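You operate a simulated robot arm through the tools that you are given. There is no shell and no other tool. Be economical: measure what you need, move in short steps, check, and stop when the job is done.

Carry out the task below with a simulated robot arm. There is one attempt and no reset: what you move stays moved.

TASK
Stamp the red-ended tile on the dark plate, then move the red slider to 2.
Fine: put the stamp back and leave the tile on the plate.
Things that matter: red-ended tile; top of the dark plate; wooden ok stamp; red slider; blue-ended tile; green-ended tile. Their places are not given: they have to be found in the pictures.

It is judged by the outcome, as a careful person would: the job done as asked, and still so three seconds after it is handed in. It fails if anything else is knocked over, pushed out of place, dropped, spilled or broken.

THE ROBOT
A 6-joint arm with a two-finger parallel gripper, fixed in place. Base frame: the origin is at the foot of the arm, x ahead of it, y to its left, z up; the work surface is at about z = 0.8. Lengths are in m, angles in degrees, forces in N, time in s.
With the tool pointing down near the work surface it reaches from about 0.26 to 0.68 m from the base axis. Its first joint turns from -66.0 to 66.0 degrees. Payload 2.9 kg.
Tool frame: the origin (TCP) lies between the finger pads and is the grasp point; the fingertips stand 0.03 m ahead of it; z points along the fingers, y is the line along which they close. The gripper opens to 0.11 m. The fingers are 0.02 m wide and 0.01 m thick; the gripper's body (0.048 by 0.112 m) begins 0.055 m behind the TCP.
Orientation is that of the tool frame in the base frame, as a unit quaternion [w, x, y, z]. With the fingers straight down and closing along the base's y, the tool's x points along the base's -x, its y along +y and its z along -z.

THE INTERFACE
- The arm moves only by the tool servo_tool. Its argument "steps" is a list of rows, each a list of 3 entries, a list of its own where there are three numbers: the shift along the tool's x, y, z in m, then the turn, a rotation vector about the tool's x, y, z in degrees, then the gripper command, from -1 (fully open) to 1 (shut), values between in proportion. In form: [[[tx, ty, tz], [ax, ay, az], gripper], ...]. A call has 1 to 12 rows; each row is the pose to reach, as a shift and turn from the pose commanded when the call began, along the tool's axes at that moment. A row lasts 0.2 s, in which the tool goes at most 0.05 m and 8.6 degrees; a call with a longer step from one row to the next is refused whole, and so is a gripper value outside its range. A pose out of reach is approached as far as the arm can. The call stops where the force on the tool passes 40 N (or 10 N more than at its start, if that is more) or the arm is blocked; 0.2 s more then pass. The fingers move at their own pace (about 0.108 m/s each) and stop on an object; they squeeze with about 22 N. The grip force told is the motor's: it shows also when the fingers shut on nothing. Time passes only in rows, and 0.2 s behind the last, so rows that repeat a pose let the fingers close. It gives the time, the measured TCP pose, the force on the tool (base axes), the opening and the grip force at its end, in the units of the frame above (readings bear some noise).
- Cameras (640 x 400 px; columns grow to the right, rows downward): "scene" is fixed at [0.0548, 0.4296, 1.3851]; the picture's right is [-0.79, -0.61, 0.00], its down [-0.32, 0.42, -0.85] and it looks along [0.51, -0.67, -0.53] (base axes); focal length 344 px, centre (320, 200). "wrist" rides on the gripper at [-0.036, 0, -0.057] in the tool frame; the picture's right is [0.00, -1.00, 0.00], its down [0.97, 0.00, -0.24] and it looks along [0.24, 0.00, 0.97] (tool axes); focal length 218 px, centre (320, 200).
- snapshot(camera): a new picture of that camera. No time passes.
- pixel_to_xyz(camera, pixels): there is no depth. For up to 12 entries [column, row, z] of the newest picture of that camera ("zoom" is the newest enlarged one), the place [x, y] in the base frame at which the ray of that pixel passes the height z, good to about 0.002 m, but the place of the scene camera against the robot may be out by one fixed shift of up to 0.025 m in any direction. No time passes.
- enlarge(camera, box): a new picture of the part [left, top, right, bottom] of that camera's present view, enlarged. No time passes.
- hand_in(): hands the job in; it is judged then, once.

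Work in short steps. Measure before you move; look again where a grasp or a placing could have gone wrong, and mend it. You have 80 turns and 54 pictures in all, the two below and enlarged ones among them. Open the gripper and draw the arm clear of the work before you hand the job in, unless the task says otherwise; then end with one line.

The tools are called after ">>>" by a JSON object that holds its "name" and its "arguments". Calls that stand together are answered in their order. servo_tool: Moves the arm, as the interface text tells. Its arguments: {"type":"object","properties":{"steps":{"type":"array","items":{"type":"array"}}},"required":["steps"]} The other tools are called the same way: snapshot (camera) takes a picture; pixel_to_xyz (camera, pixels) gives the place at which the rays of pixels pass given heights; enlarge (camera, box) takes an enlarged picture of a part of a camera's view; hand_in () hands the job in.

At the start:

```text
time_s: 0.0
tool_pos: [0.338, -0.1715, 1.0882]
tool_rot: [0.0, 0.001, 1.0, 0.001]
wrist_force: [-0.3, -0.3, 0.7]
width: 0.1099
grasp_force: 0.0
```

scene: 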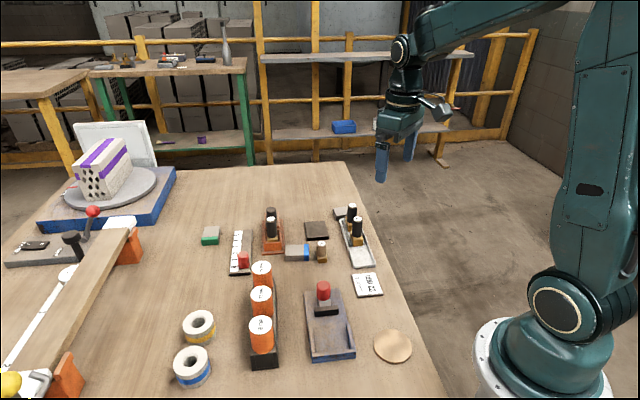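
wrist: 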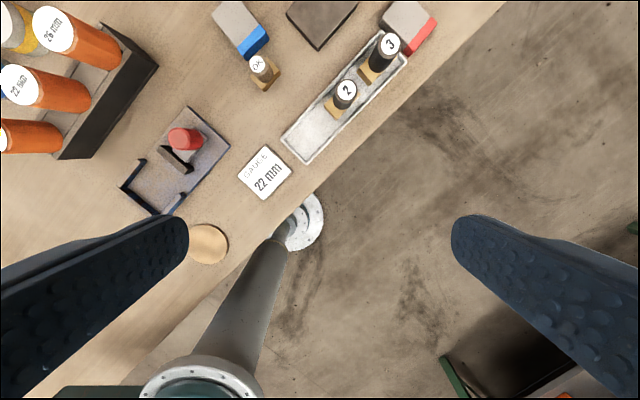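

The scene shows the tiles, plate, stamps and a slider around (190-380, 200-300). I enlarge these to identify them.

>>> {"name": "enlarge", "arguments": {"camera": "scene", "box": [190, 190, 400, 320]}}

>>> {"name": "enlarge", "arguments": {"camera": "wrist", "box": [180, 0, 460, 175]}}

```text
3.05 times, centred on (295, 255) of scene
```

zoom: 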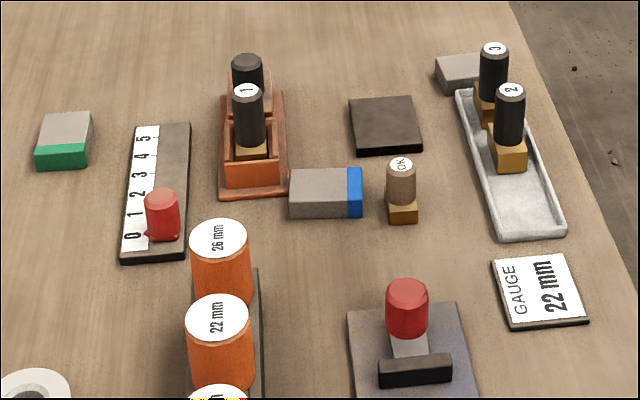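

```text
2.29 times, centred on (320, 88) of wrist
```

zoom: 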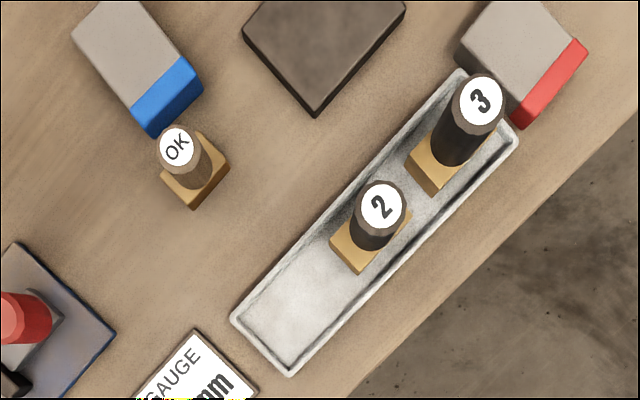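

I measure rough places from the wrist zoom: red tile (525,60), plate (325,40), OK stamp (190,165), blue tile (135,60).

>>> {"name": "pixel_to_xyz", "arguments": {"camera": "zoom", "pixels": [[525, 60, 0.82], [580, 48, 0.82], [518, 125, 0.8], [325, 40, 0.81], [315, 115, 0.8], [192, 208, 0.8], [178, 147, 0.85], [135, 60, 0.82], [290, 375, 0.8], [380, 205, 0.85], [480, 95, 0.85]]}}

>>> {"name": "pixel_to_xyz", "arguments": {"camera": "scene", "pixels": [[242, 262, 0.82], [316, 231, 0.81], [342, 212, 0.82], [321, 253, 0.8], [237, 270, 0.81], [236, 235, 0.81]]}}

```text
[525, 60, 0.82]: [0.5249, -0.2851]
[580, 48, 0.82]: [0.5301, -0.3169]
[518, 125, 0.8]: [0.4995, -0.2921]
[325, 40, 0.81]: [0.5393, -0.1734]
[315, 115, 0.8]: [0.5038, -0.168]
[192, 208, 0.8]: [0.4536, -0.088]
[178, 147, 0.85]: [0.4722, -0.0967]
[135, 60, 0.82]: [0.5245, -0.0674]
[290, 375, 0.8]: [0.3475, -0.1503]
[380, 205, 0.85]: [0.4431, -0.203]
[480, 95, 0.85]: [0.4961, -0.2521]
```

```text
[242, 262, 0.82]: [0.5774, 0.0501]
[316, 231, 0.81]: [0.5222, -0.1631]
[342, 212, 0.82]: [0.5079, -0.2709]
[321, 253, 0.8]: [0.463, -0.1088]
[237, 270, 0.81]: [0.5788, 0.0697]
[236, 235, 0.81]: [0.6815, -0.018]
```

I move the arm over the tile area for a better wrist view (staying high).

>>> {"name": "servo_tool", "arguments": {"steps": [[[-0.045, 0, 0], [0, 0, 0], -1], [[-0.09, 0, 0], [0, 0, 0], -1], [[-0.135, 0, 0], [0, 0, 0], -1], [[-0.18, 0, 0], [0, 0, 0], -1], [[-0.2, 0, 0], [0, 0, 0], -1]]}}

>>> {"name": "snapshot", "arguments": {"camera": "wrist"}}

```text
time_s: 1.2
tool_pos: [0.5413, -0.173, 1.0862]
tool_rot: [0.0, 0.0, 1.0, 0.001]
wrist_force: [0.4, -1.1, -0.3]
width: 0.1096
grasp_force: 0.0
```

```text
49 pictures are left
```

wrist: 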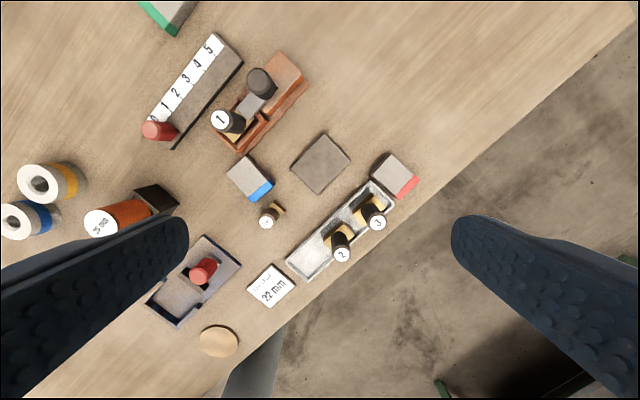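

>>> {"name": "enlarge", "arguments": {"camera": "wrist", "box": [250, 120, 430, 232]}}

```text
3.56 times, centred on (340, 176) of wrist
```

zoom: 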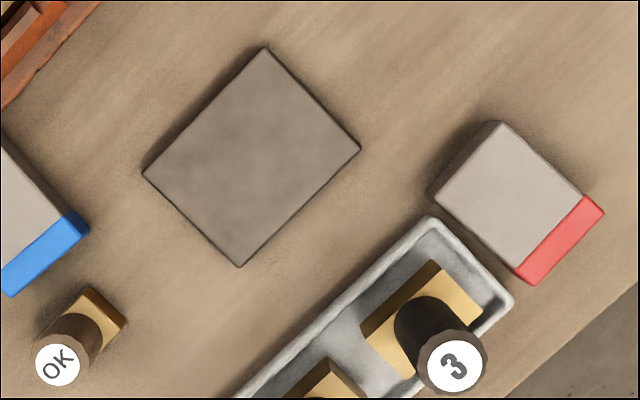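

>>> {"name": "pixel_to_xyz", "arguments": {"camera": "zoom", "pixels": [[500, 121, 0.82], [604, 206, 0.82], [527, 284, 0.82], [431, 190, 0.82], [265, 47, 0.81], [360, 150, 0.81], [240, 266, 0.81], [144, 174, 0.81], [90, 286, 0.815], [127, 325, 0.815], [58, 365, 0.86], [433, 215, 0.81]]}}

```text
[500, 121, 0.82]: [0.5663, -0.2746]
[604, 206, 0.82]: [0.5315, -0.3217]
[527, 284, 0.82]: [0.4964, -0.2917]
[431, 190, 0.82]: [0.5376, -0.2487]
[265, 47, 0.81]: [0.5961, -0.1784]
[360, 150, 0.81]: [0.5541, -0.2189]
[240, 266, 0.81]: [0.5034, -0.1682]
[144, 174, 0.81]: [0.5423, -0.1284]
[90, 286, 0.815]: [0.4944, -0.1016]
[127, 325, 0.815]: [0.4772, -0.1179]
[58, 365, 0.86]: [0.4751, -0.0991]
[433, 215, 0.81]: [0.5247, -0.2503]
```

Red tile centre ≈ (0.532,-0.285), long axis ≈ 50°, plate centre ≈ (0.549,-0.1735), long axis 135°. The tray is close beside the tile, so I'll grip it end-to-end; I move above it with the fingers turned that way.

>>> {"name": "servo_tool", "arguments": {"steps": [[[0.002, -0.025, 0.02], [0, 0, 8], -1], [[0.004, -0.05, 0.04], [0, 0, 16], -1], [[0.006, -0.075, 0.06], [0, 0, 24], -1], [[0.008, -0.1, 0.08], [0, 0, 32], -1], [[0.009, -0.112, 0.1], [0, 0, 40], -1], [[0.009, -0.112, 0.126], [0, 0, 40], -1], [[0.009, -0.112, 0.126], [0, 0, 40], -1]]}}

>>> {"name": "snapshot", "arguments": {"camera": "wrist"}}

```text
time_s: 2.8
tool_pos: [0.5299, -0.2831, 0.962]
tool_rot: [0.0, 0.343, 0.939, -0.001]
wrist_force: [-0.6, 0.3, -0.5]
width: 0.1103
grasp_force: 0.0
```

```text
47 pictures are left
```

wrist: 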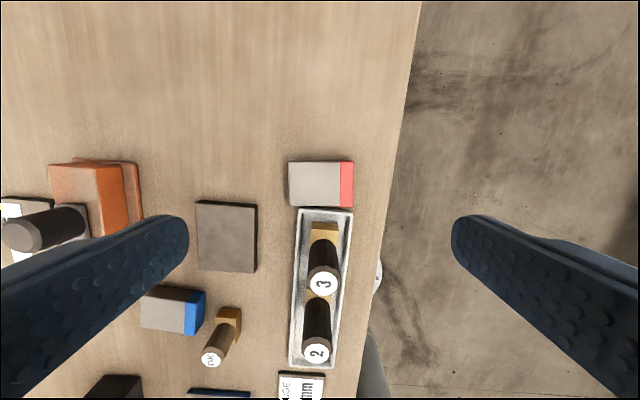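

>>> {"name": "enlarge", "arguments": {"camera": "wrist", "box": [190, 140, 370, 280]}}

```text
2.86 times, centred on (280, 210) of wrist
```

zoom: 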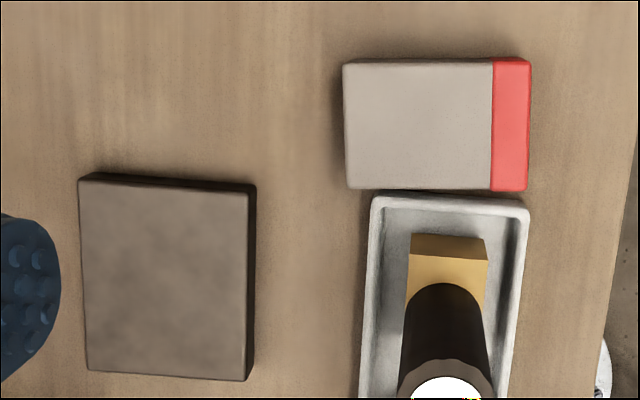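

>>> {"name": "pixel_to_xyz", "arguments": {"camera": "zoom", "pixels": [[343, 64, 0.82], [531, 61, 0.82], [527, 190, 0.82], [348, 188, 0.82], [80, 180, 0.812], [247, 192, 0.812], [245, 380, 0.812], [88, 369, 0.812], [372, 195, 0.81], [257, 186, 0.8], [251, 380, 0.8]]}}

```text
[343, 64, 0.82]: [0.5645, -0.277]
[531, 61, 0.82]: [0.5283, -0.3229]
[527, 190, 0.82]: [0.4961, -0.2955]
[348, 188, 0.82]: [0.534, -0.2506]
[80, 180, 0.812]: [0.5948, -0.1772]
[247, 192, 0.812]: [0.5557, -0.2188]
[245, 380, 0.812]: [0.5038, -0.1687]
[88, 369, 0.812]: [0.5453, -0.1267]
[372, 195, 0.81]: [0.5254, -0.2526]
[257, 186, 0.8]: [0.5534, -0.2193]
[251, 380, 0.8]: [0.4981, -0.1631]
```

The tile is aligned with the fingers; centre (0.531,-0.2865). I shift by about 3 mm and descend to fingertip height ≈0.805, then close.

>>> {"name": "servo_tool", "arguments": {"steps": [[[-0.003, -0.002, 0.03], [0, 0, -0.7], -1], [[-0.003, -0.002, 0.06], [0, 0, -0.7], -1], [[-0.003, -0.002, 0.09], [0, 0, -0.7], -1], [[-0.003, -0.002, 0.11], [0, 0, -0.7], -1], [[-0.003, -0.002, 0.12], [0, 0, -0.7], -1], [[-0.003, -0.002, 0.126], [0, 0, -0.7], -1], [[-0.003, -0.002, 0.126], [0, 0, -0.7], -1]]}}

>>> {"name": "snapshot", "arguments": {"camera": "wrist"}}

>>> {"name": "enlarge", "arguments": {"camera": "scene", "box": [280, 140, 440, 260]}}

```text
time_s: 4.4
tool_pos: [0.5303, -0.2879, 0.8353]
tool_rot: [0.0, 0.336, 0.942, 0.0]
wrist_force: [-0.2, 0.3, 0.0]
width: 0.1101
grasp_force: 0.1
```

```text
45 pictures are left
```

wrist: 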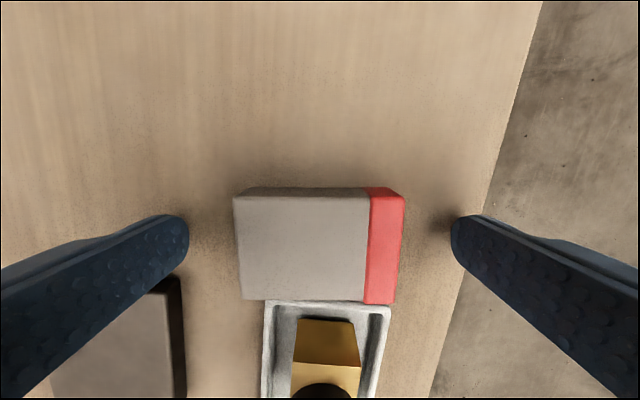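

```text
3.33 times, centred on (360, 200) of scene
```

zoom: 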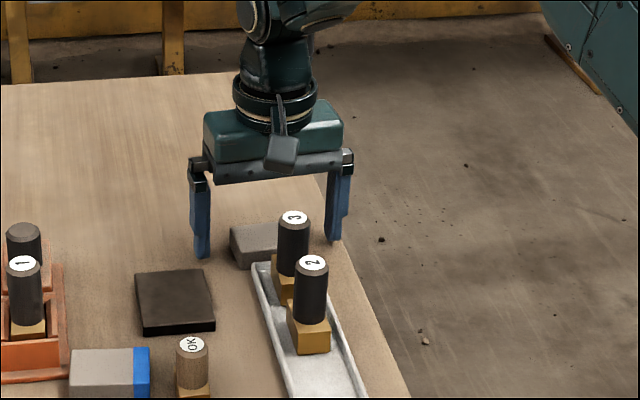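

Tile sits centred between the fingers (columns 235–403, fingers 188/452). I close on it.

>>> {"name": "servo_tool", "arguments": {"steps": [[[0, 0, 0], [0, 0, 0], 1], [[0, 0, 0], [0, 0, 0], 1], [[0, 0, 0], [0, 0, 0], 1], [[0, 0, -0.01], [0, 0, 0], 1], [[0, 0, -0.03], [0, 0, 0], 1], [[0, 0, -0.06], [0, 0, 0], 1]]}}

>>> {"name": "snapshot", "arguments": {"camera": "wrist"}}

```text
time_s: 5.8
tool_pos: [0.5316, -0.288, 0.8957]
tool_rot: [0.001, 0.337, 0.942, 0.0]
wrist_force: [-0.1, -0.1, -1.2]
width: 0.0592
grasp_force: 22.3
```

```text
43 pictures are left
```

wrist: 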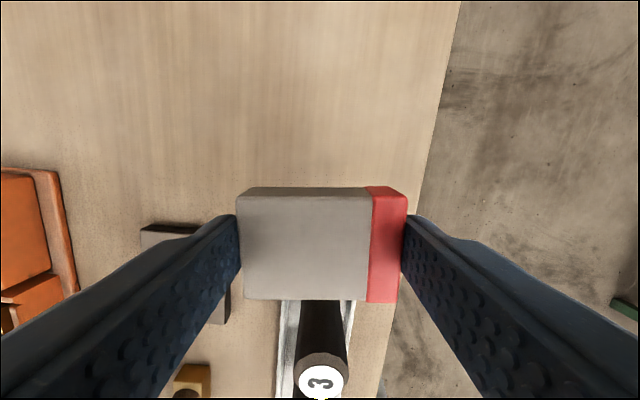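

Tile held (width 0.059). I lift, carry to the plate centre (0.550,-0.173) and turn 84.4° to match the plate's long axis.

>>> {"name": "servo_tool", "arguments": {"steps": [[[0, 0, -0.04], [0, 0, 0], 1], [[0.006, 0.01, -0.045], [0, 0, -8.44], 1], [[0.012, 0.02, -0.045], [0, 0, -16.88], 1], [[0.018, 0.03, -0.045], [0, 0, -25.32], 1], [[0.024, 0.04, -0.045], [0, 0, -33.76], 1], [[0.03, 0.05, -0.045], [0, 0, -42.2], 1], [[0.036, 0.06, -0.045], [0, 0, -50.64], 1], [[0.042, 0.07, -0.045], [0, 0, -59.08], 1], [[0.048, 0.08, -0.045], [0, 0, -67.52], 1], [[0.054, 0.09, -0.045], [0, 0, -75.96], 1], [[0.059, 0.1006, -0.045], [0, 0, -84.4], 1], [[0.059, 0.1006, -0.045], [0, 0, -84.4], 1]]}}

>>> {"name": "snapshot", "arguments": {"camera": "wrist"}}

```text
time_s: 8.4
tool_pos: [0.5492, -0.1719, 0.9417]
tool_rot: [0.0, -0.384, 0.923, 0.0]
wrist_force: [-0.2, 0.1, -1.0]
width: 0.0593
grasp_force: 21.4
```

```text
42 pictures are left
```

wrist: 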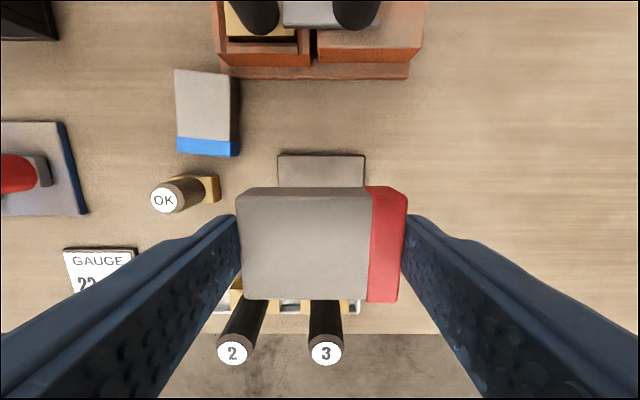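

>>> {"name": "servo_tool", "arguments": {"steps": [[[-0.0002, 0.0012, 0.03], [0, 0, -0.3], 1], [[-0.0002, 0.0012, 0.06], [0, 0, -0.3], 1], [[-0.0002, 0.0012, 0.08], [0, 0, -0.3], 1], [[-0.0002, 0.0012, 0.088], [0, 0, -0.3], 1], [[-0.0002, 0.0012, 0.092], [0, 0, -0.3], 1], [[-0.0002, 0.0012, 0.092], [0, 0, -0.3], 1]]}}

>>> {"name": "snapshot", "arguments": {"camera": "wrist"}}

>>> {"name": "enlarge", "arguments": {"camera": "scene", "box": [250, 170, 410, 290]}}

```text
time_s: 9.8
tool_pos: [0.5489, -0.1716, 0.8485]
tool_rot: [0.0, -0.386, 0.922, 0.0]
wrist_force: [0.0, 0.3, -1.3]
width: 0.0595
grasp_force: 22.2
```

```text
41 pictures are left
```

wrist: 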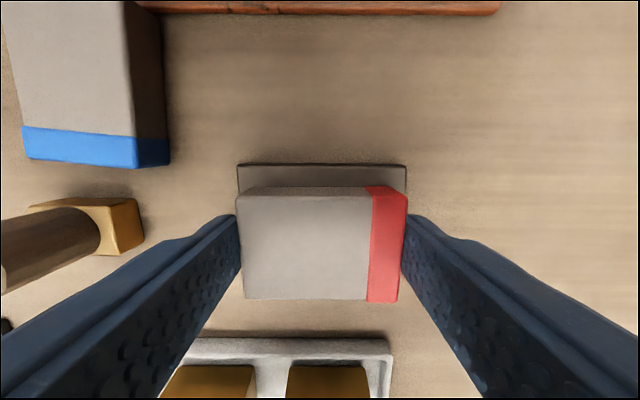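

```text
3.33 times, centred on (330, 230) of scene
```

zoom: 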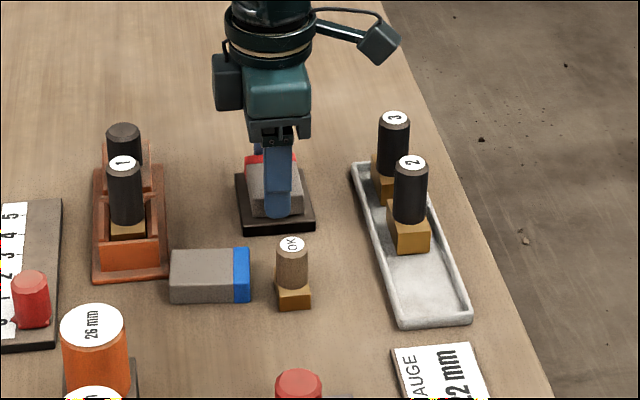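

Not touching yet (fz normal). I lower in 1 mm steps until contact.

>>> {"name": "servo_tool", "arguments": {"steps": [[[0, 0, 0.001], [0, 0, 0], 1], [[0, 0, 0.002], [0, 0, 0], 1], [[0, 0, 0.003], [0, 0, 0], 1]]}}

```text
time_s: 10.6
tool_pos: [0.548, -0.1692, 0.8469]
tool_rot: [-0.001, -0.386, 0.923, 0.001]
wrist_force: [-1.0, -1.7, 3.1]
width: 0.0595
grasp_force: 21.6
```

Contact felt (+3 N). I open partway (0.08 m) and look.

>>> {"name": "servo_tool", "arguments": {"steps": [[[0, 0, 0.002], [0, 0, 0], -0.45], [[0, 0, 0.002], [0, 0, 0], -0.45], [[0, 0, -0.02], [0, 0, 0], -0.45], [[0, 0, -0.06], [0, 0, 0], -0.45], [[0, 0, -0.1], [0, 0, 0], -0.45], [[0, 0, -0.1], [0, 0, 0], -0.45]]}}

>>> {"name": "snapshot", "arguments": {"camera": "wrist"}}

```text
time_s: 12.0
tool_pos: [0.547, -0.1691, 0.9454]
tool_rot: [0.0, -0.386, 0.923, 0.0]
wrist_force: [-0.8, -0.2, -0.2]
width: 0.0798
grasp_force: 0.0
```

```text
39 pictures are left
```

wrist: 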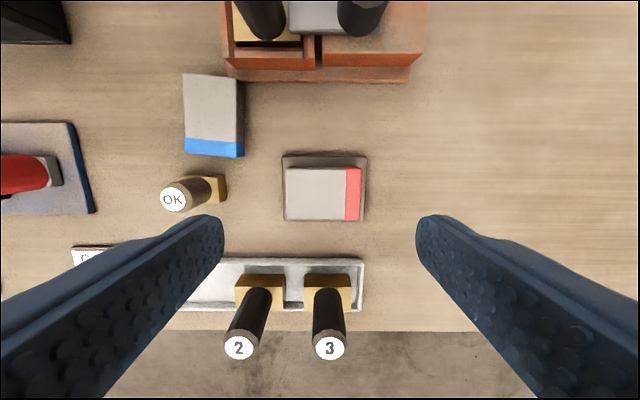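

>>> {"name": "enlarge", "arguments": {"camera": "wrist", "box": [150, 130, 390, 280]}}

>>> {"name": "enlarge", "arguments": {"camera": "scene", "box": [270, 190, 370, 270]}}

```text
2.67 times, centred on (270, 205) of wrist
```

zoom: 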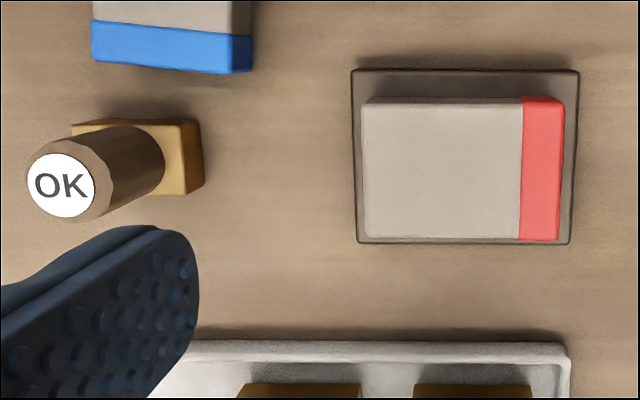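

```text
5.00 times, centred on (320, 230) of scene
```

zoom: 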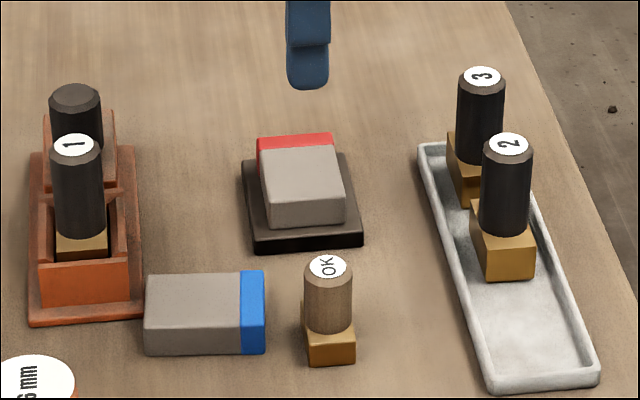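

Tile rests well inside the plate. Next I move above the OK stamp (~0.486,-0.108) at a safe height with the gripper open.

>>> {"name": "servo_tool", "arguments": {"steps": [[[0, 0.03, -0.01], [0, 0, 0], -1], [[0, 0.06, -0.01], [0, 0, 0], -1], [[0, 0.086, -0.01], [0, 0, 0], -1], [[0, 0.086, -0.01], [0, 0, 0], -1]]}}

>>> {"name": "snapshot", "arguments": {"camera": "wrist"}}

>>> {"name": "enlarge", "arguments": {"camera": "wrist", "box": [250, 120, 410, 270]}}

```text
time_s: 13.0
tool_pos: [0.4855, -0.1081, 0.9548]
tool_rot: [-0.001, -0.386, 0.923, 0.0]
wrist_force: [-0.9, -0.2, -0.5]
width: 0.1101
grasp_force: 0.0
```

```text
36 pictures are left
```

wrist: 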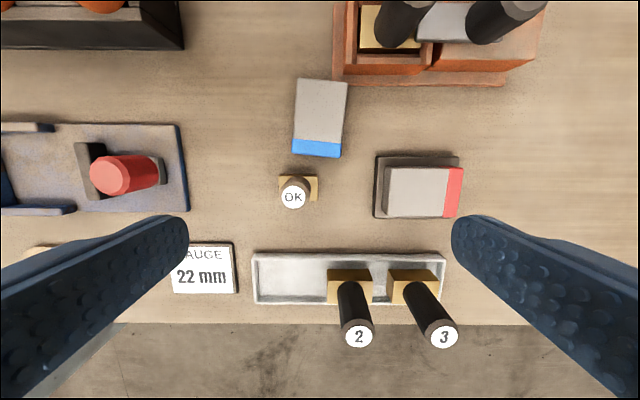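

```text
2.67 times, centred on (330, 195) of wrist
```

zoom: 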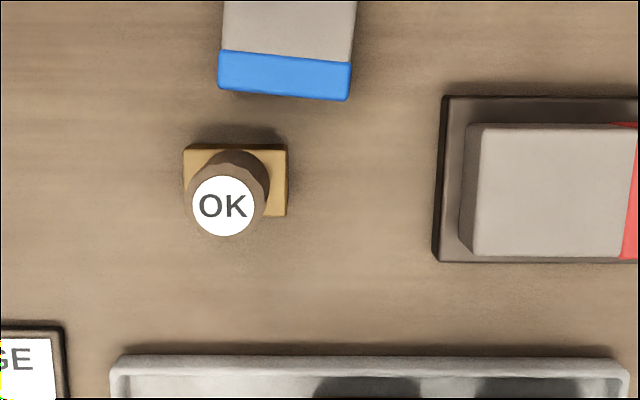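

>>> {"name": "pixel_to_xyz", "arguments": {"camera": "zoom", "pixels": [[223, 205, 0.86], [223, 205, 0.87], [223, 205, 0.88], [183, 147, 0.815], [287, 146, 0.815], [287, 215, 0.815], [183, 147, 0.82], [287, 146, 0.82], [287, 215, 0.82], [190, 205, 0.865], [255, 205, 0.865]]}}

```text
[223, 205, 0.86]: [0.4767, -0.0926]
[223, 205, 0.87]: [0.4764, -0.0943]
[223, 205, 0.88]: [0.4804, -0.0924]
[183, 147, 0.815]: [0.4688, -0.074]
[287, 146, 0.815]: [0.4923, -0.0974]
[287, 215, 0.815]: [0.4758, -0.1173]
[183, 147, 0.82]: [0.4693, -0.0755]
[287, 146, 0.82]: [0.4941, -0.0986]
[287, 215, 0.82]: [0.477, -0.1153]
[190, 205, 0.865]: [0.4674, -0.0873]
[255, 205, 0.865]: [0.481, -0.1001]
```

By parallax the stamp is about 0.05 tall (top z≈0.85), base top ≈0.815. I centre over it and descend to just around the handle top, then look again.

>>> {"name": "servo_tool", "arguments": {"steps": [[[0.0005, 0.019, 0.02], [0, 0, 0], -1], [[0.0005, 0.019, 0.05], [0, 0, 0], -1], [[0.0005, 0.019, 0.075], [0, 0, 0], -1], [[0.0005, 0.019, 0.075], [0, 0, 0], -1]]}}

>>> {"name": "snapshot", "arguments": {"camera": "wrist"}}

>>> {"name": "enlarge", "arguments": {"camera": "scene", "box": [260, 170, 400, 280]}}

```text
time_s: 14.0
tool_pos: [0.4712, -0.0958, 0.8794]
tool_rot: [0.0, -0.386, 0.922, -0.001]
wrist_force: [0.3, -0.6, -0.2]
width: 0.1101
grasp_force: 0.2
```

```text
34 pictures are left
```

wrist: 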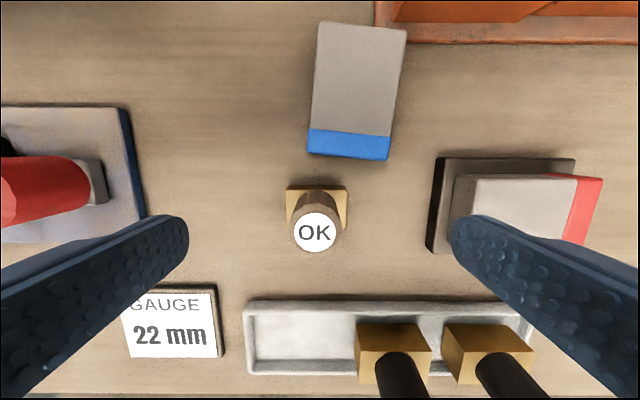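

```text
3.64 times, centred on (330, 225) of scene
```

zoom: 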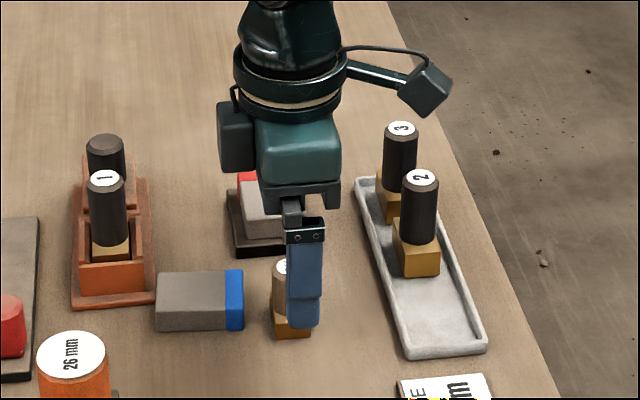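

The far finger would pass close to the plate if fully open, so I narrow to 0.06 m first, then descend to TCP 0.854 (tips above the stamp's base) and close.

>>> {"name": "servo_tool", "arguments": {"steps": [[[-0.0008, 0.002, 0], [0, 0, 0], -0.09], [[-0.0008, 0.002, 0], [0, 0, 0], -0.09], [[-0.0008, 0.002, 0.012], [0, 0, 0], -0.09], [[-0.0008, 0.002, 0.025], [0, 0, 0], -0.09], [[-0.0008, 0.002, 0.025], [0, 0, 0], -0.09]]}}

>>> {"name": "snapshot", "arguments": {"camera": "wrist"}}

>>> {"name": "enlarge", "arguments": {"camera": "scene", "box": [280, 210, 360, 280]}}

```text
time_s: 15.2
tool_pos: [0.47, -0.0948, 0.8559]
tool_rot: [0.0, -0.386, 0.923, 0.001]
wrist_force: [-0.6, -0.6, 0.6]
width: 0.0601
grasp_force: 0.2
```

```text
32 pictures are left
```

wrist: 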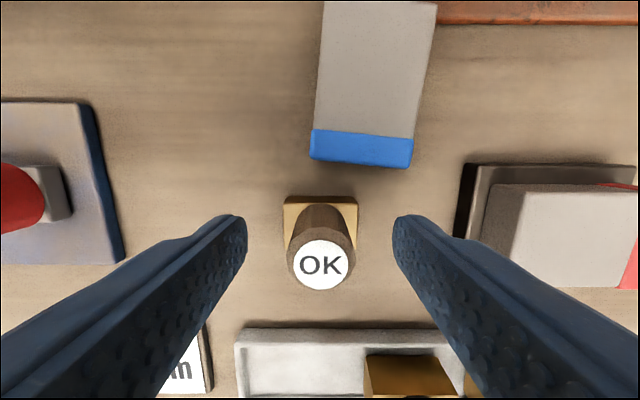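

```text
5.71 times, centred on (320, 245) of scene
```

zoom: 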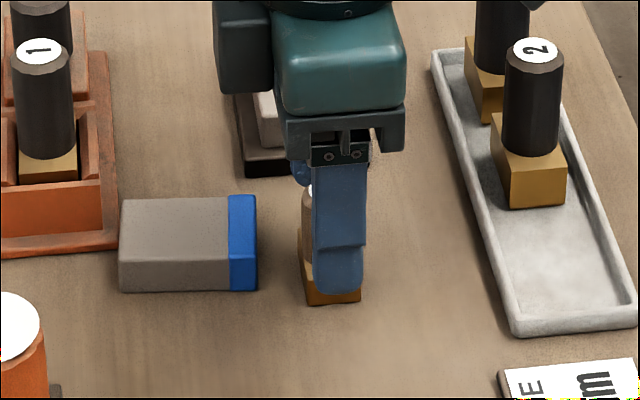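

Handle centred (column 321). I close and lift slightly.

>>> {"name": "servo_tool", "arguments": {"steps": [[[0, 0, 0], [0, 0, 0], 1], [[0, 0, 0], [0, 0, 0], 1], [[0, 0, 0], [0, 0, 0], 1]]}}

>>> {"name": "snapshot", "arguments": {"camera": "wrist"}}

```text
time_s: 16.0
tool_pos: [0.4712, -0.0945, 0.8559]
tool_rot: [0.0, -0.386, 0.922, 0.0]
wrist_force: [0.4, 0.0, 1.0]
width: 0.023
grasp_force: 21.8
```

```text
30 pictures are left
```

wrist: 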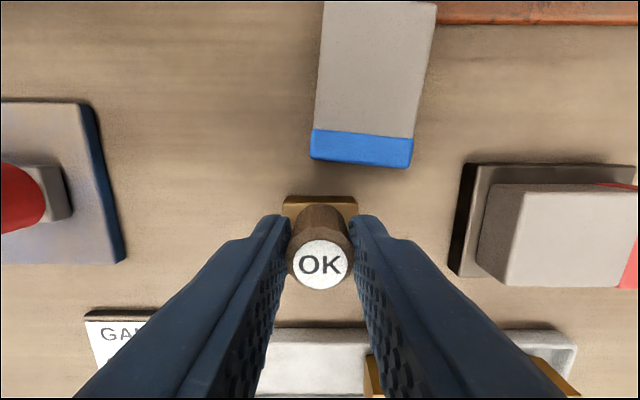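

Stamp gripped (0.023). I note its home: TCP (0.4707,-0.0947), z 0.856, same orientation. I lift and carry it over the tile at (0.5465,-0.170).

>>> {"name": "servo_tool", "arguments": {"steps": [[[0, 0, -0.01], [0, 0, 0], 1], [[0, 0, -0.04], [0, 0, 0], 1], [[0, 0, -0.07], [0, 0, 0], 1], [[0, -0.03, -0.07], [0, 0, 0], 1], [[0, -0.06, -0.07], [0, 0, 0], 1], [[0.0004, -0.09, -0.07], [0, 0, 0], 1], [[0.0004, -0.1068, -0.07], [0, 0, 0], 1], [[0.0004, -0.1068, -0.07], [0, 0, 0], 1]]}}

>>> {"name": "snapshot", "arguments": {"camera": "wrist"}}

>>> {"name": "enlarge", "arguments": {"camera": "scene", "box": [260, 170, 400, 280]}}

```text
time_s: 17.8
tool_pos: [0.5468, -0.1703, 0.9282]
tool_rot: [0.0, -0.386, 0.922, 0.0]
wrist_force: [0.6, 0.1, -1.7]
width: 0.0229
grasp_force: 21.8
```

```text
29 pictures are left
```

wrist: 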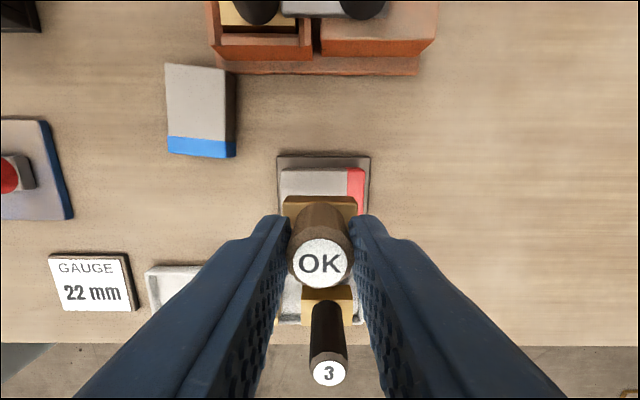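

```text
3.64 times, centred on (330, 225) of scene
```

zoom: 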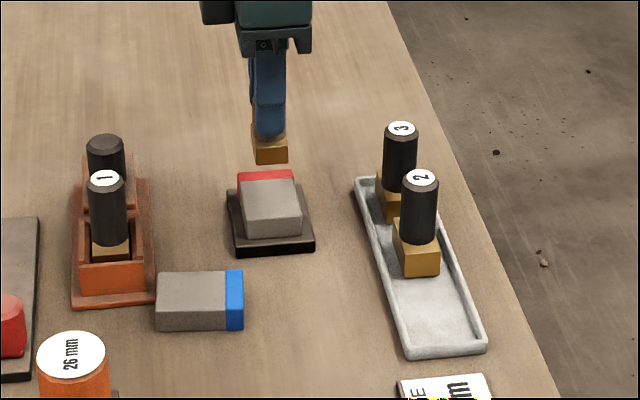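

Stamp is over the grey part of the tile. I descend to just above contact, then press gently.

>>> {"name": "servo_tool", "arguments": {"steps": [[[0, 0, 0.02], [0, 0, 0], 1], [[0, 0, 0.032], [0, 0, 0], 1], [[0, 0, 0.036], [0, 0, 0], 1], [[0, 0, 0.038], [0, 0, 0], 1]]}}

>>> {"name": "snapshot", "arguments": {"camera": "wrist"}}

```text
time_s: 18.8
tool_pos: [0.5479, -0.172, 0.8884]
tool_rot: [0.0, -0.385, 0.923, -0.002]
wrist_force: [-1.7, -0.7, 4.9]
width: 0.023
grasp_force: 21.9
```

```text
27 pictures are left
```

wrist: 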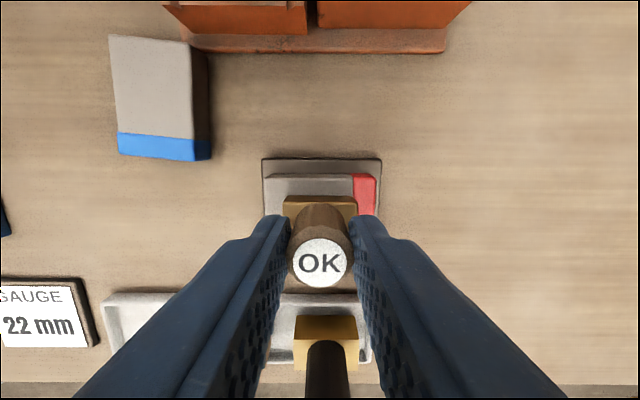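

Contact at ~6 N. I press a little more.

>>> {"name": "servo_tool", "arguments": {"steps": [[[0, 0, 0.001], [0, 0, 0], 1], [[0, 0, 0.002], [0, 0, 0], 1], [[0, 0, 0.002], [0, 0, 0], 1]]}}

```text
time_s: 19.6
tool_pos: [0.5477, -0.1716, 0.8881]
tool_rot: [0.002, -0.386, 0.923, -0.001]
wrist_force: [-2.2, -1.0, 19.0]
width: 0.0232
grasp_force: 21.9
```

19 N of press: good. I lift straight up and look at the tile.

>>> {"name": "servo_tool", "arguments": {"steps": [[[0, 0, 0], [0, 0, 0], 1], [[0, 0, -0.005], [0, 0, 0], 1], [[0, 0, -0.02], [0, 0, 0], 1], [[0, 0, -0.04], [0, 0, 0], 1], [[0, 0.04, -0.04], [0, 0, 0], 1], [[0, 0.08, -0.04], [0, 0, 0], 1], [[0, 0.1068, -0.04], [0, 0, 0], 1], [[0, 0.1068, -0.04], [0, 0, 0], 1]]}}

>>> {"name": "snapshot", "arguments": {"camera": "wrist"}}

>>> {"name": "enlarge", "arguments": {"camera": "scene", "box": [260, 170, 400, 280]}}

```text
time_s: 21.4
tool_pos: [0.4725, -0.0957, 0.9261]
tool_rot: [0.0, -0.386, 0.922, 0.0]
wrist_force: [-0.9, -0.1, -0.8]
width: 0.0228
grasp_force: 22.3
```

```text
26 pictures are left
```

wrist: 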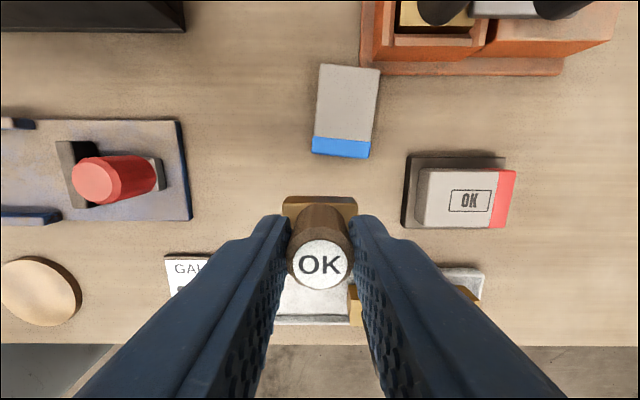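

```text
3.64 times, centred on (330, 225) of scene
```

zoom: 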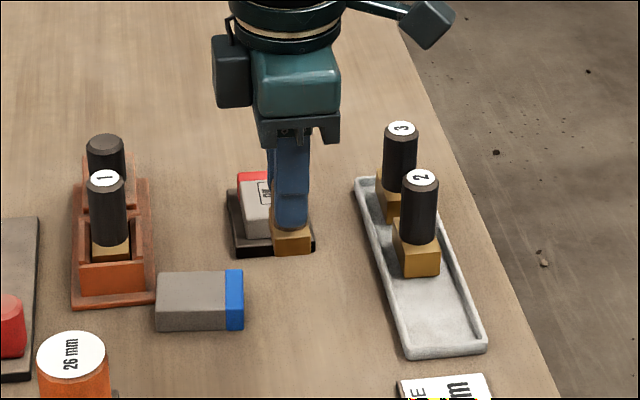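

The OK mark is printed on the tile. Now I lower the stamp back on its original spot.

>>> {"name": "servo_tool", "arguments": {"steps": [[[0.0002, 0.001, 0.03], [0, 0, 0], 1], [[0.0002, 0.001, 0.055], [0, 0, 0], 1], [[0.0002, 0.001, 0.065], [0, 0, 0], 1], [[0.0002, 0.001, 0.068], [0, 0, 0], 1], [[0.0002, 0.001, 0.069], [0, 0, 0], 1]]}}

```text
time_s: 22.6
tool_pos: [0.4711, -0.0953, 0.8568]
tool_rot: [-0.001, -0.386, 0.923, 0.0]
wrist_force: [-0.4, 0.1, -1.9]
width: 0.0227
grasp_force: 22.2
```

>>> {"name": "servo_tool", "arguments": {"steps": [[[0, 0, 0.001], [0, 0, 0], 1], [[0, 0, 0.0015], [0, 0, 0], 1]]}}

```text
time_s: 23.2
tool_pos: [0.471, -0.0938, 0.8572]
tool_rot: [0.0, -0.385, 0.923, -0.001]
wrist_force: [0.8, -0.7, 0.8]
width: 0.0229
grasp_force: 22.4
```

Light contact (fz rose ~2.5 N). I release to 0.06 m and rise straight up.

>>> {"name": "servo_tool", "arguments": {"steps": [[[0, 0, 0.0005], [0, 0, 0], -0.09], [[0, 0, 0.0005], [0, 0, 0], -0.09], [[0, 0, -0.02], [0, 0, 0], -0.09], [[0, 0, -0.05], [0, 0, 0], -0.09], [[0, 0, -0.1], [0, 0, 0], -0.09], [[0, 0, -0.1], [0, 0, 0], -0.09]]}}

>>> {"name": "snapshot", "arguments": {"camera": "wrist"}}

>>> {"name": "enlarge", "arguments": {"camera": "scene", "box": [220, 190, 360, 290]}}

```text
time_s: 24.6
tool_pos: [0.4705, -0.0959, 0.9565]
tool_rot: [0.0, -0.386, 0.923, 0.001]
wrist_force: [-0.6, 0.1, 0.4]
width: 0.0599
grasp_force: 0.1
```

```text
24 pictures are left
```

wrist: 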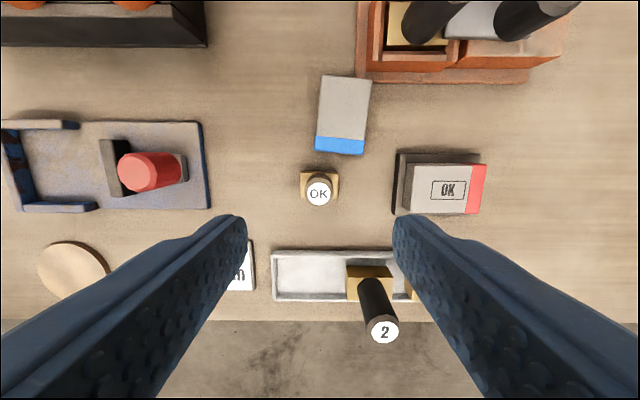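

```text
4.00 times, centred on (290, 240) of scene
```

zoom: 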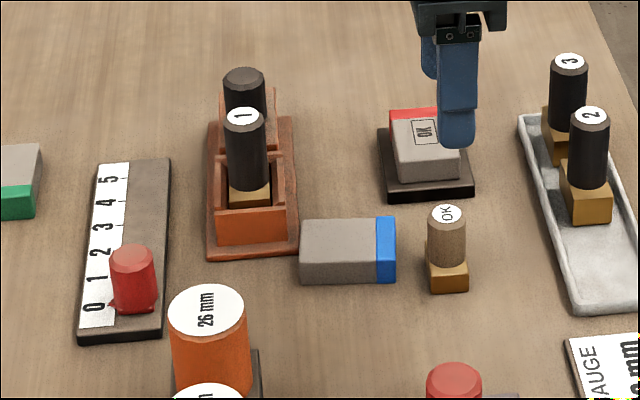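

Stamp stands back at its spot. The red slider sits at 0 on the 0–5 scale; I move above it for a close look.

>>> {"name": "servo_tool", "arguments": {"steps": [[[0, 0, -0.04], [0, 0, 0], -1], [[-0.035, 0.006, -0.06], [0, 0, 0], -1], [[-0.07, 0.013, -0.06], [0, 0, 0], -1], [[-0.105, 0.02, -0.06], [0, 0, 0], -1], [[-0.14, 0.026, -0.06], [0, 0, 0], -1], [[-0.174, 0.032, -0.06], [0, 0, 0], -1], [[-0.174, 0.032, -0.06], [0, 0, 0], -1]]}}

>>> {"name": "snapshot", "arguments": {"camera": "wrist"}}

```text
time_s: 26.2
tool_pos: [0.5702, 0.0476, 1.0173]
tool_rot: [0.0, -0.386, 0.923, 0.001]
wrist_force: [0.2, 0.3, 0.2]
width: 0.1103
grasp_force: 0.0
```

```text
22 pictures are left
```

wrist: 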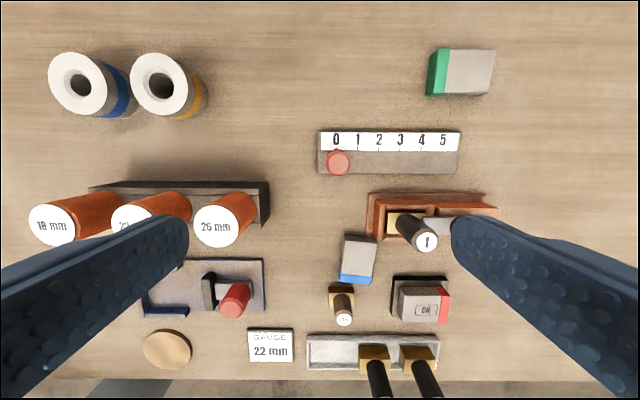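

>>> {"name": "enlarge", "arguments": {"camera": "wrist", "box": [300, 110, 480, 222]}}

```text
3.56 times, centred on (390, 166) of wrist
```

zoom: 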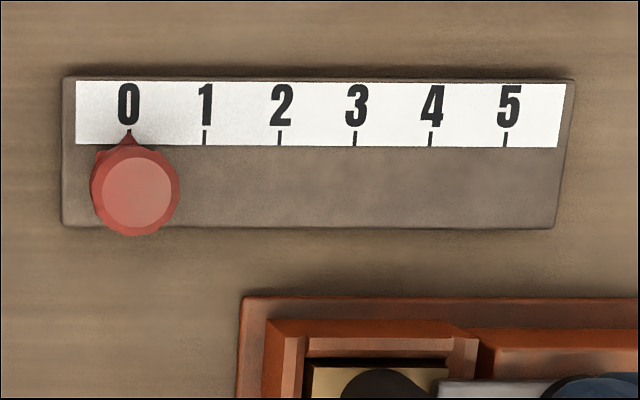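

Ticks are 25 mm apart, so 2 is 50 mm along tool −y. I centre over the knob (shift −18, −19 mm) and descend to just above its top.

>>> {"name": "servo_tool", "arguments": {"steps": [[[-0.018, -0.019, 0.03], [0, 0, 0], -0.27], [[-0.018, -0.019, 0.07], [0, 0, 0], -0.27], [[-0.018, -0.019, 0.11], [0, 0, 0], -0.27], [[-0.018, -0.019, 0.128], [0, 0, 0], -0.27], [[-0.018, -0.019, 0.128], [0, 0, 0], -0.27]]}}

>>> {"name": "snapshot", "arguments": {"camera": "wrist"}}

>>> {"name": "enlarge", "arguments": {"camera": "scene", "box": [190, 190, 330, 290]}}

```text
time_s: 27.4
tool_pos: [0.5957, 0.0475, 0.891]
tool_rot: [0.001, -0.386, 0.923, 0.0]
wrist_force: [0.6, 0.3, 0.4]
width: 0.07
grasp_force: 0.1
```

```text
20 pictures are left
```

wrist: 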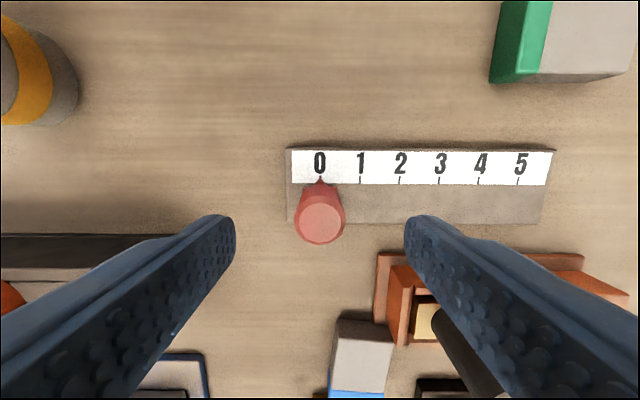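

```text
4.00 times, centred on (260, 240) of scene
```

zoom: 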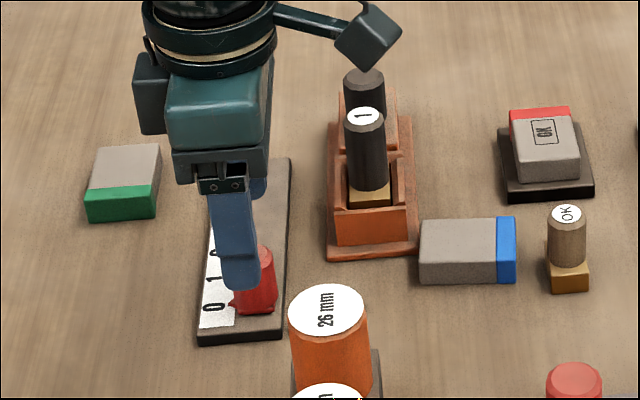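

Knob centred (column 320). I descend to TCP 0.853 and close.

>>> {"name": "servo_tool", "arguments": {"steps": [[[0, 0, 0.02], [0, 0, 0], -0.27], [[0, 0, 0.034], [0, 0, 0], -0.27], [[0, 0, 0.038], [0, 0, 0], -0.27], [[0, 0, 0.038], [0, 0, 0], 1], [[0, 0, 0.038], [0, 0, 0], 1], [[0, 0, 0.038], [0, 0, 0], 1]]}}

>>> {"name": "snapshot", "arguments": {"camera": "wrist"}}

```text
time_s: 28.8
tool_pos: [0.5973, 0.0495, 0.8537]
tool_rot: [0.0, -0.386, 0.922, 0.001]
wrist_force: [1.7, 0.3, 0.9]
width: 0.0253
grasp_force: 45.5
```

```text
18 pictures are left
```

wrist: 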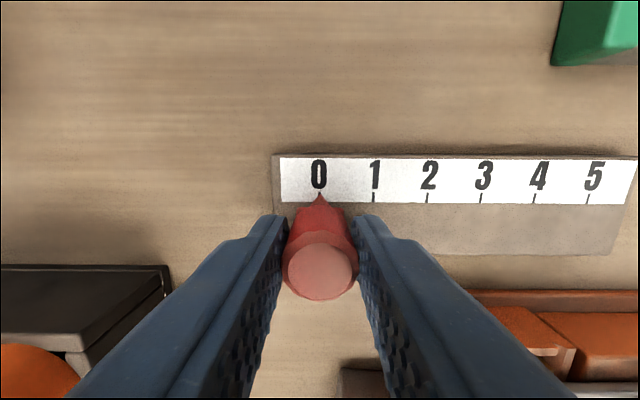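

Knob held. I slide 50 mm along the rail in small steps.

>>> {"name": "servo_tool", "arguments": {"steps": [[[0, -0.01, 0], [0, 0, 0], 1], [[0, -0.02, 0], [0, 0, 0], 1], [[0.0001, -0.03, 0], [0, 0, 0], 1], [[0.0002, -0.04, 0], [0, 0, 0], 1], [[0.0003, -0.05, 0], [0, 0, 0], 1], [[0.0003, -0.05, 0], [0, 0, 0], 1]]}}

>>> {"name": "snapshot", "arguments": {"camera": "wrist"}}

```text
time_s: 30.2
tool_pos: [0.6338, 0.0155, 0.8519]
tool_rot: [0.001, -0.385, 0.923, 0.0]
wrist_force: [-8.9, -9.3, 25.0]
width: 0.025
grasp_force: 45.1
```

```text
17 pictures are left
```

wrist: 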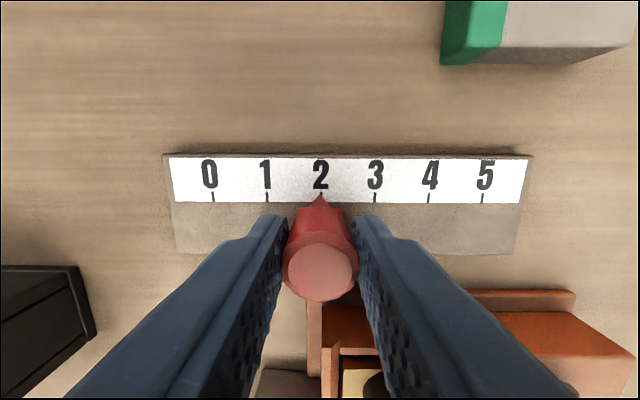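

>>> {"name": "enlarge", "arguments": {"camera": "wrist", "box": [250, 140, 390, 230]}}

```text
4.44 times, centred on (320, 185) of wrist
```

zoom: 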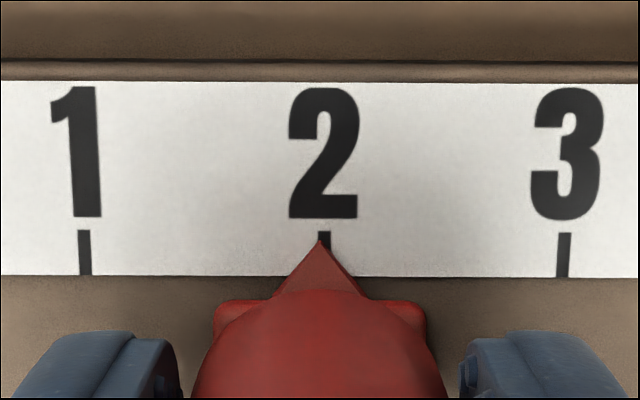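

The pointer sits on tick 2 (within ~0.4 mm). I release and rise straight up.

>>> {"name": "servo_tool", "arguments": {"steps": [[[0, 0, 0], [0, 0, 0], 0.1], [[0, 0, 0], [0, 0, 0], 0.1], [[0, 0, -0.02], [0, 0, 0], 0.1], [[0, 0, -0.06], [0, 0, 0], 0.1], [[0, 0, -0.1], [0, 0, 0], 0.1], [[0, 0, -0.15], [0, 0, 0], -1], [[0, 0, -0.15], [0, 0, 0], -1]]}}

>>> {"name": "snapshot", "arguments": {"camera": "wrist"}}

>>> {"name": "enlarge", "arguments": {"camera": "wrist", "box": [230, 120, 410, 260]}}

```text
time_s: 31.8
tool_pos: [0.6302, 0.0129, 0.9985]
tool_rot: [0.0, -0.386, 0.923, 0.0]
wrist_force: [0.0, -0.5, -0.4]
width: 0.1102
grasp_force: 0.1
```

```text
15 pictures are left
```

wrist: 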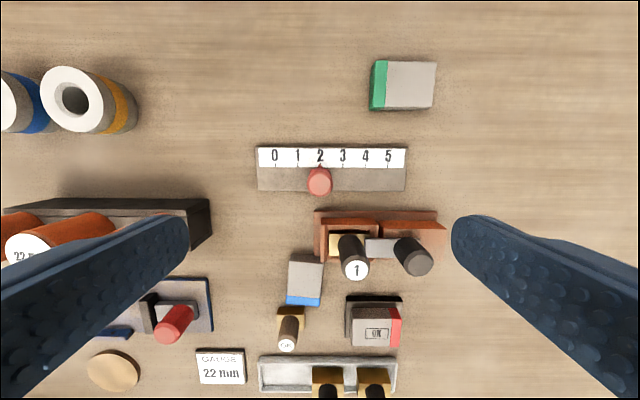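

```text
2.86 times, centred on (320, 190) of wrist
```

zoom: 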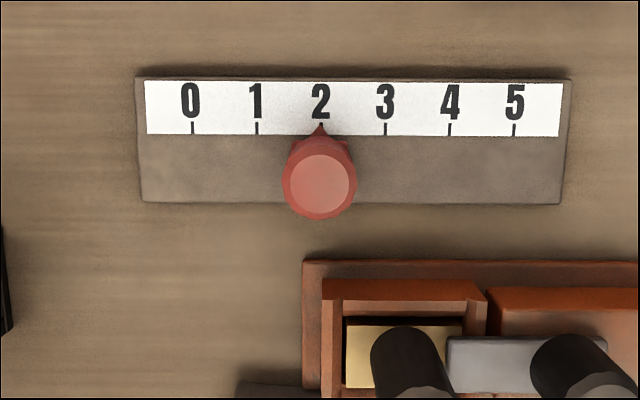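

Slider is at 2. I rise further and check the whole scene before handing in.

>>> {"name": "servo_tool", "arguments": {"steps": [[[0.03, 0, -0.04], [0, 0, 0], -1], [[0.06, 0, -0.08], [0, 0, 0], -1], [[0.06, 0, -0.08], [0, 0, 0], -1]]}}

>>> {"name": "snapshot", "arguments": {"camera": "scene"}}

>>> {"name": "enlarge", "arguments": {"camera": "scene", "box": [190, 190, 400, 320]}}

```text
time_s: 32.6
tool_pos: [0.589, -0.0267, 1.0778]
tool_rot: [0.0, -0.386, 0.923, 0.001]
wrist_force: [0.3, 0.1, 0.2]
width: 0.1099
grasp_force: 0.0
```

```text
13 pictures are left
```

scene: 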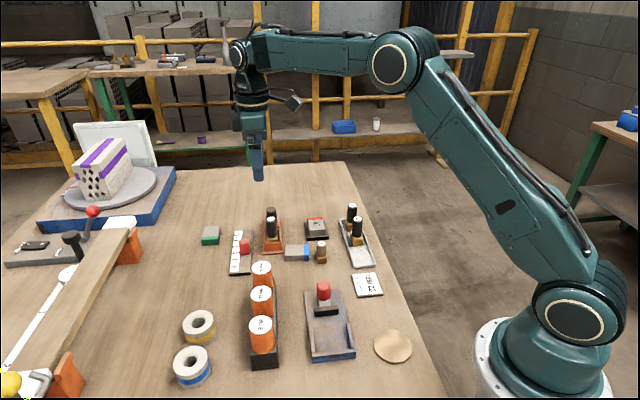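

```text
3.05 times, centred on (295, 255) of scene
```

zoom: 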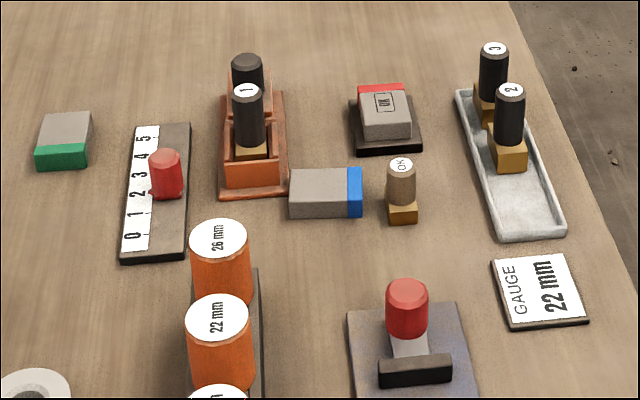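

Everything is in place: the stamped tile is on the plate, the stamp is back where it stood, the slider is at 2, and nothing else has moved. I hand in.

>>> {"name": "hand_in", "arguments": {}}

```text
The job is handed in.
```

The red-ended tile is on the dark plate with the OK mark on it, the OK stamp is back where it stood, the red slider is at 2, and the job is handed in.
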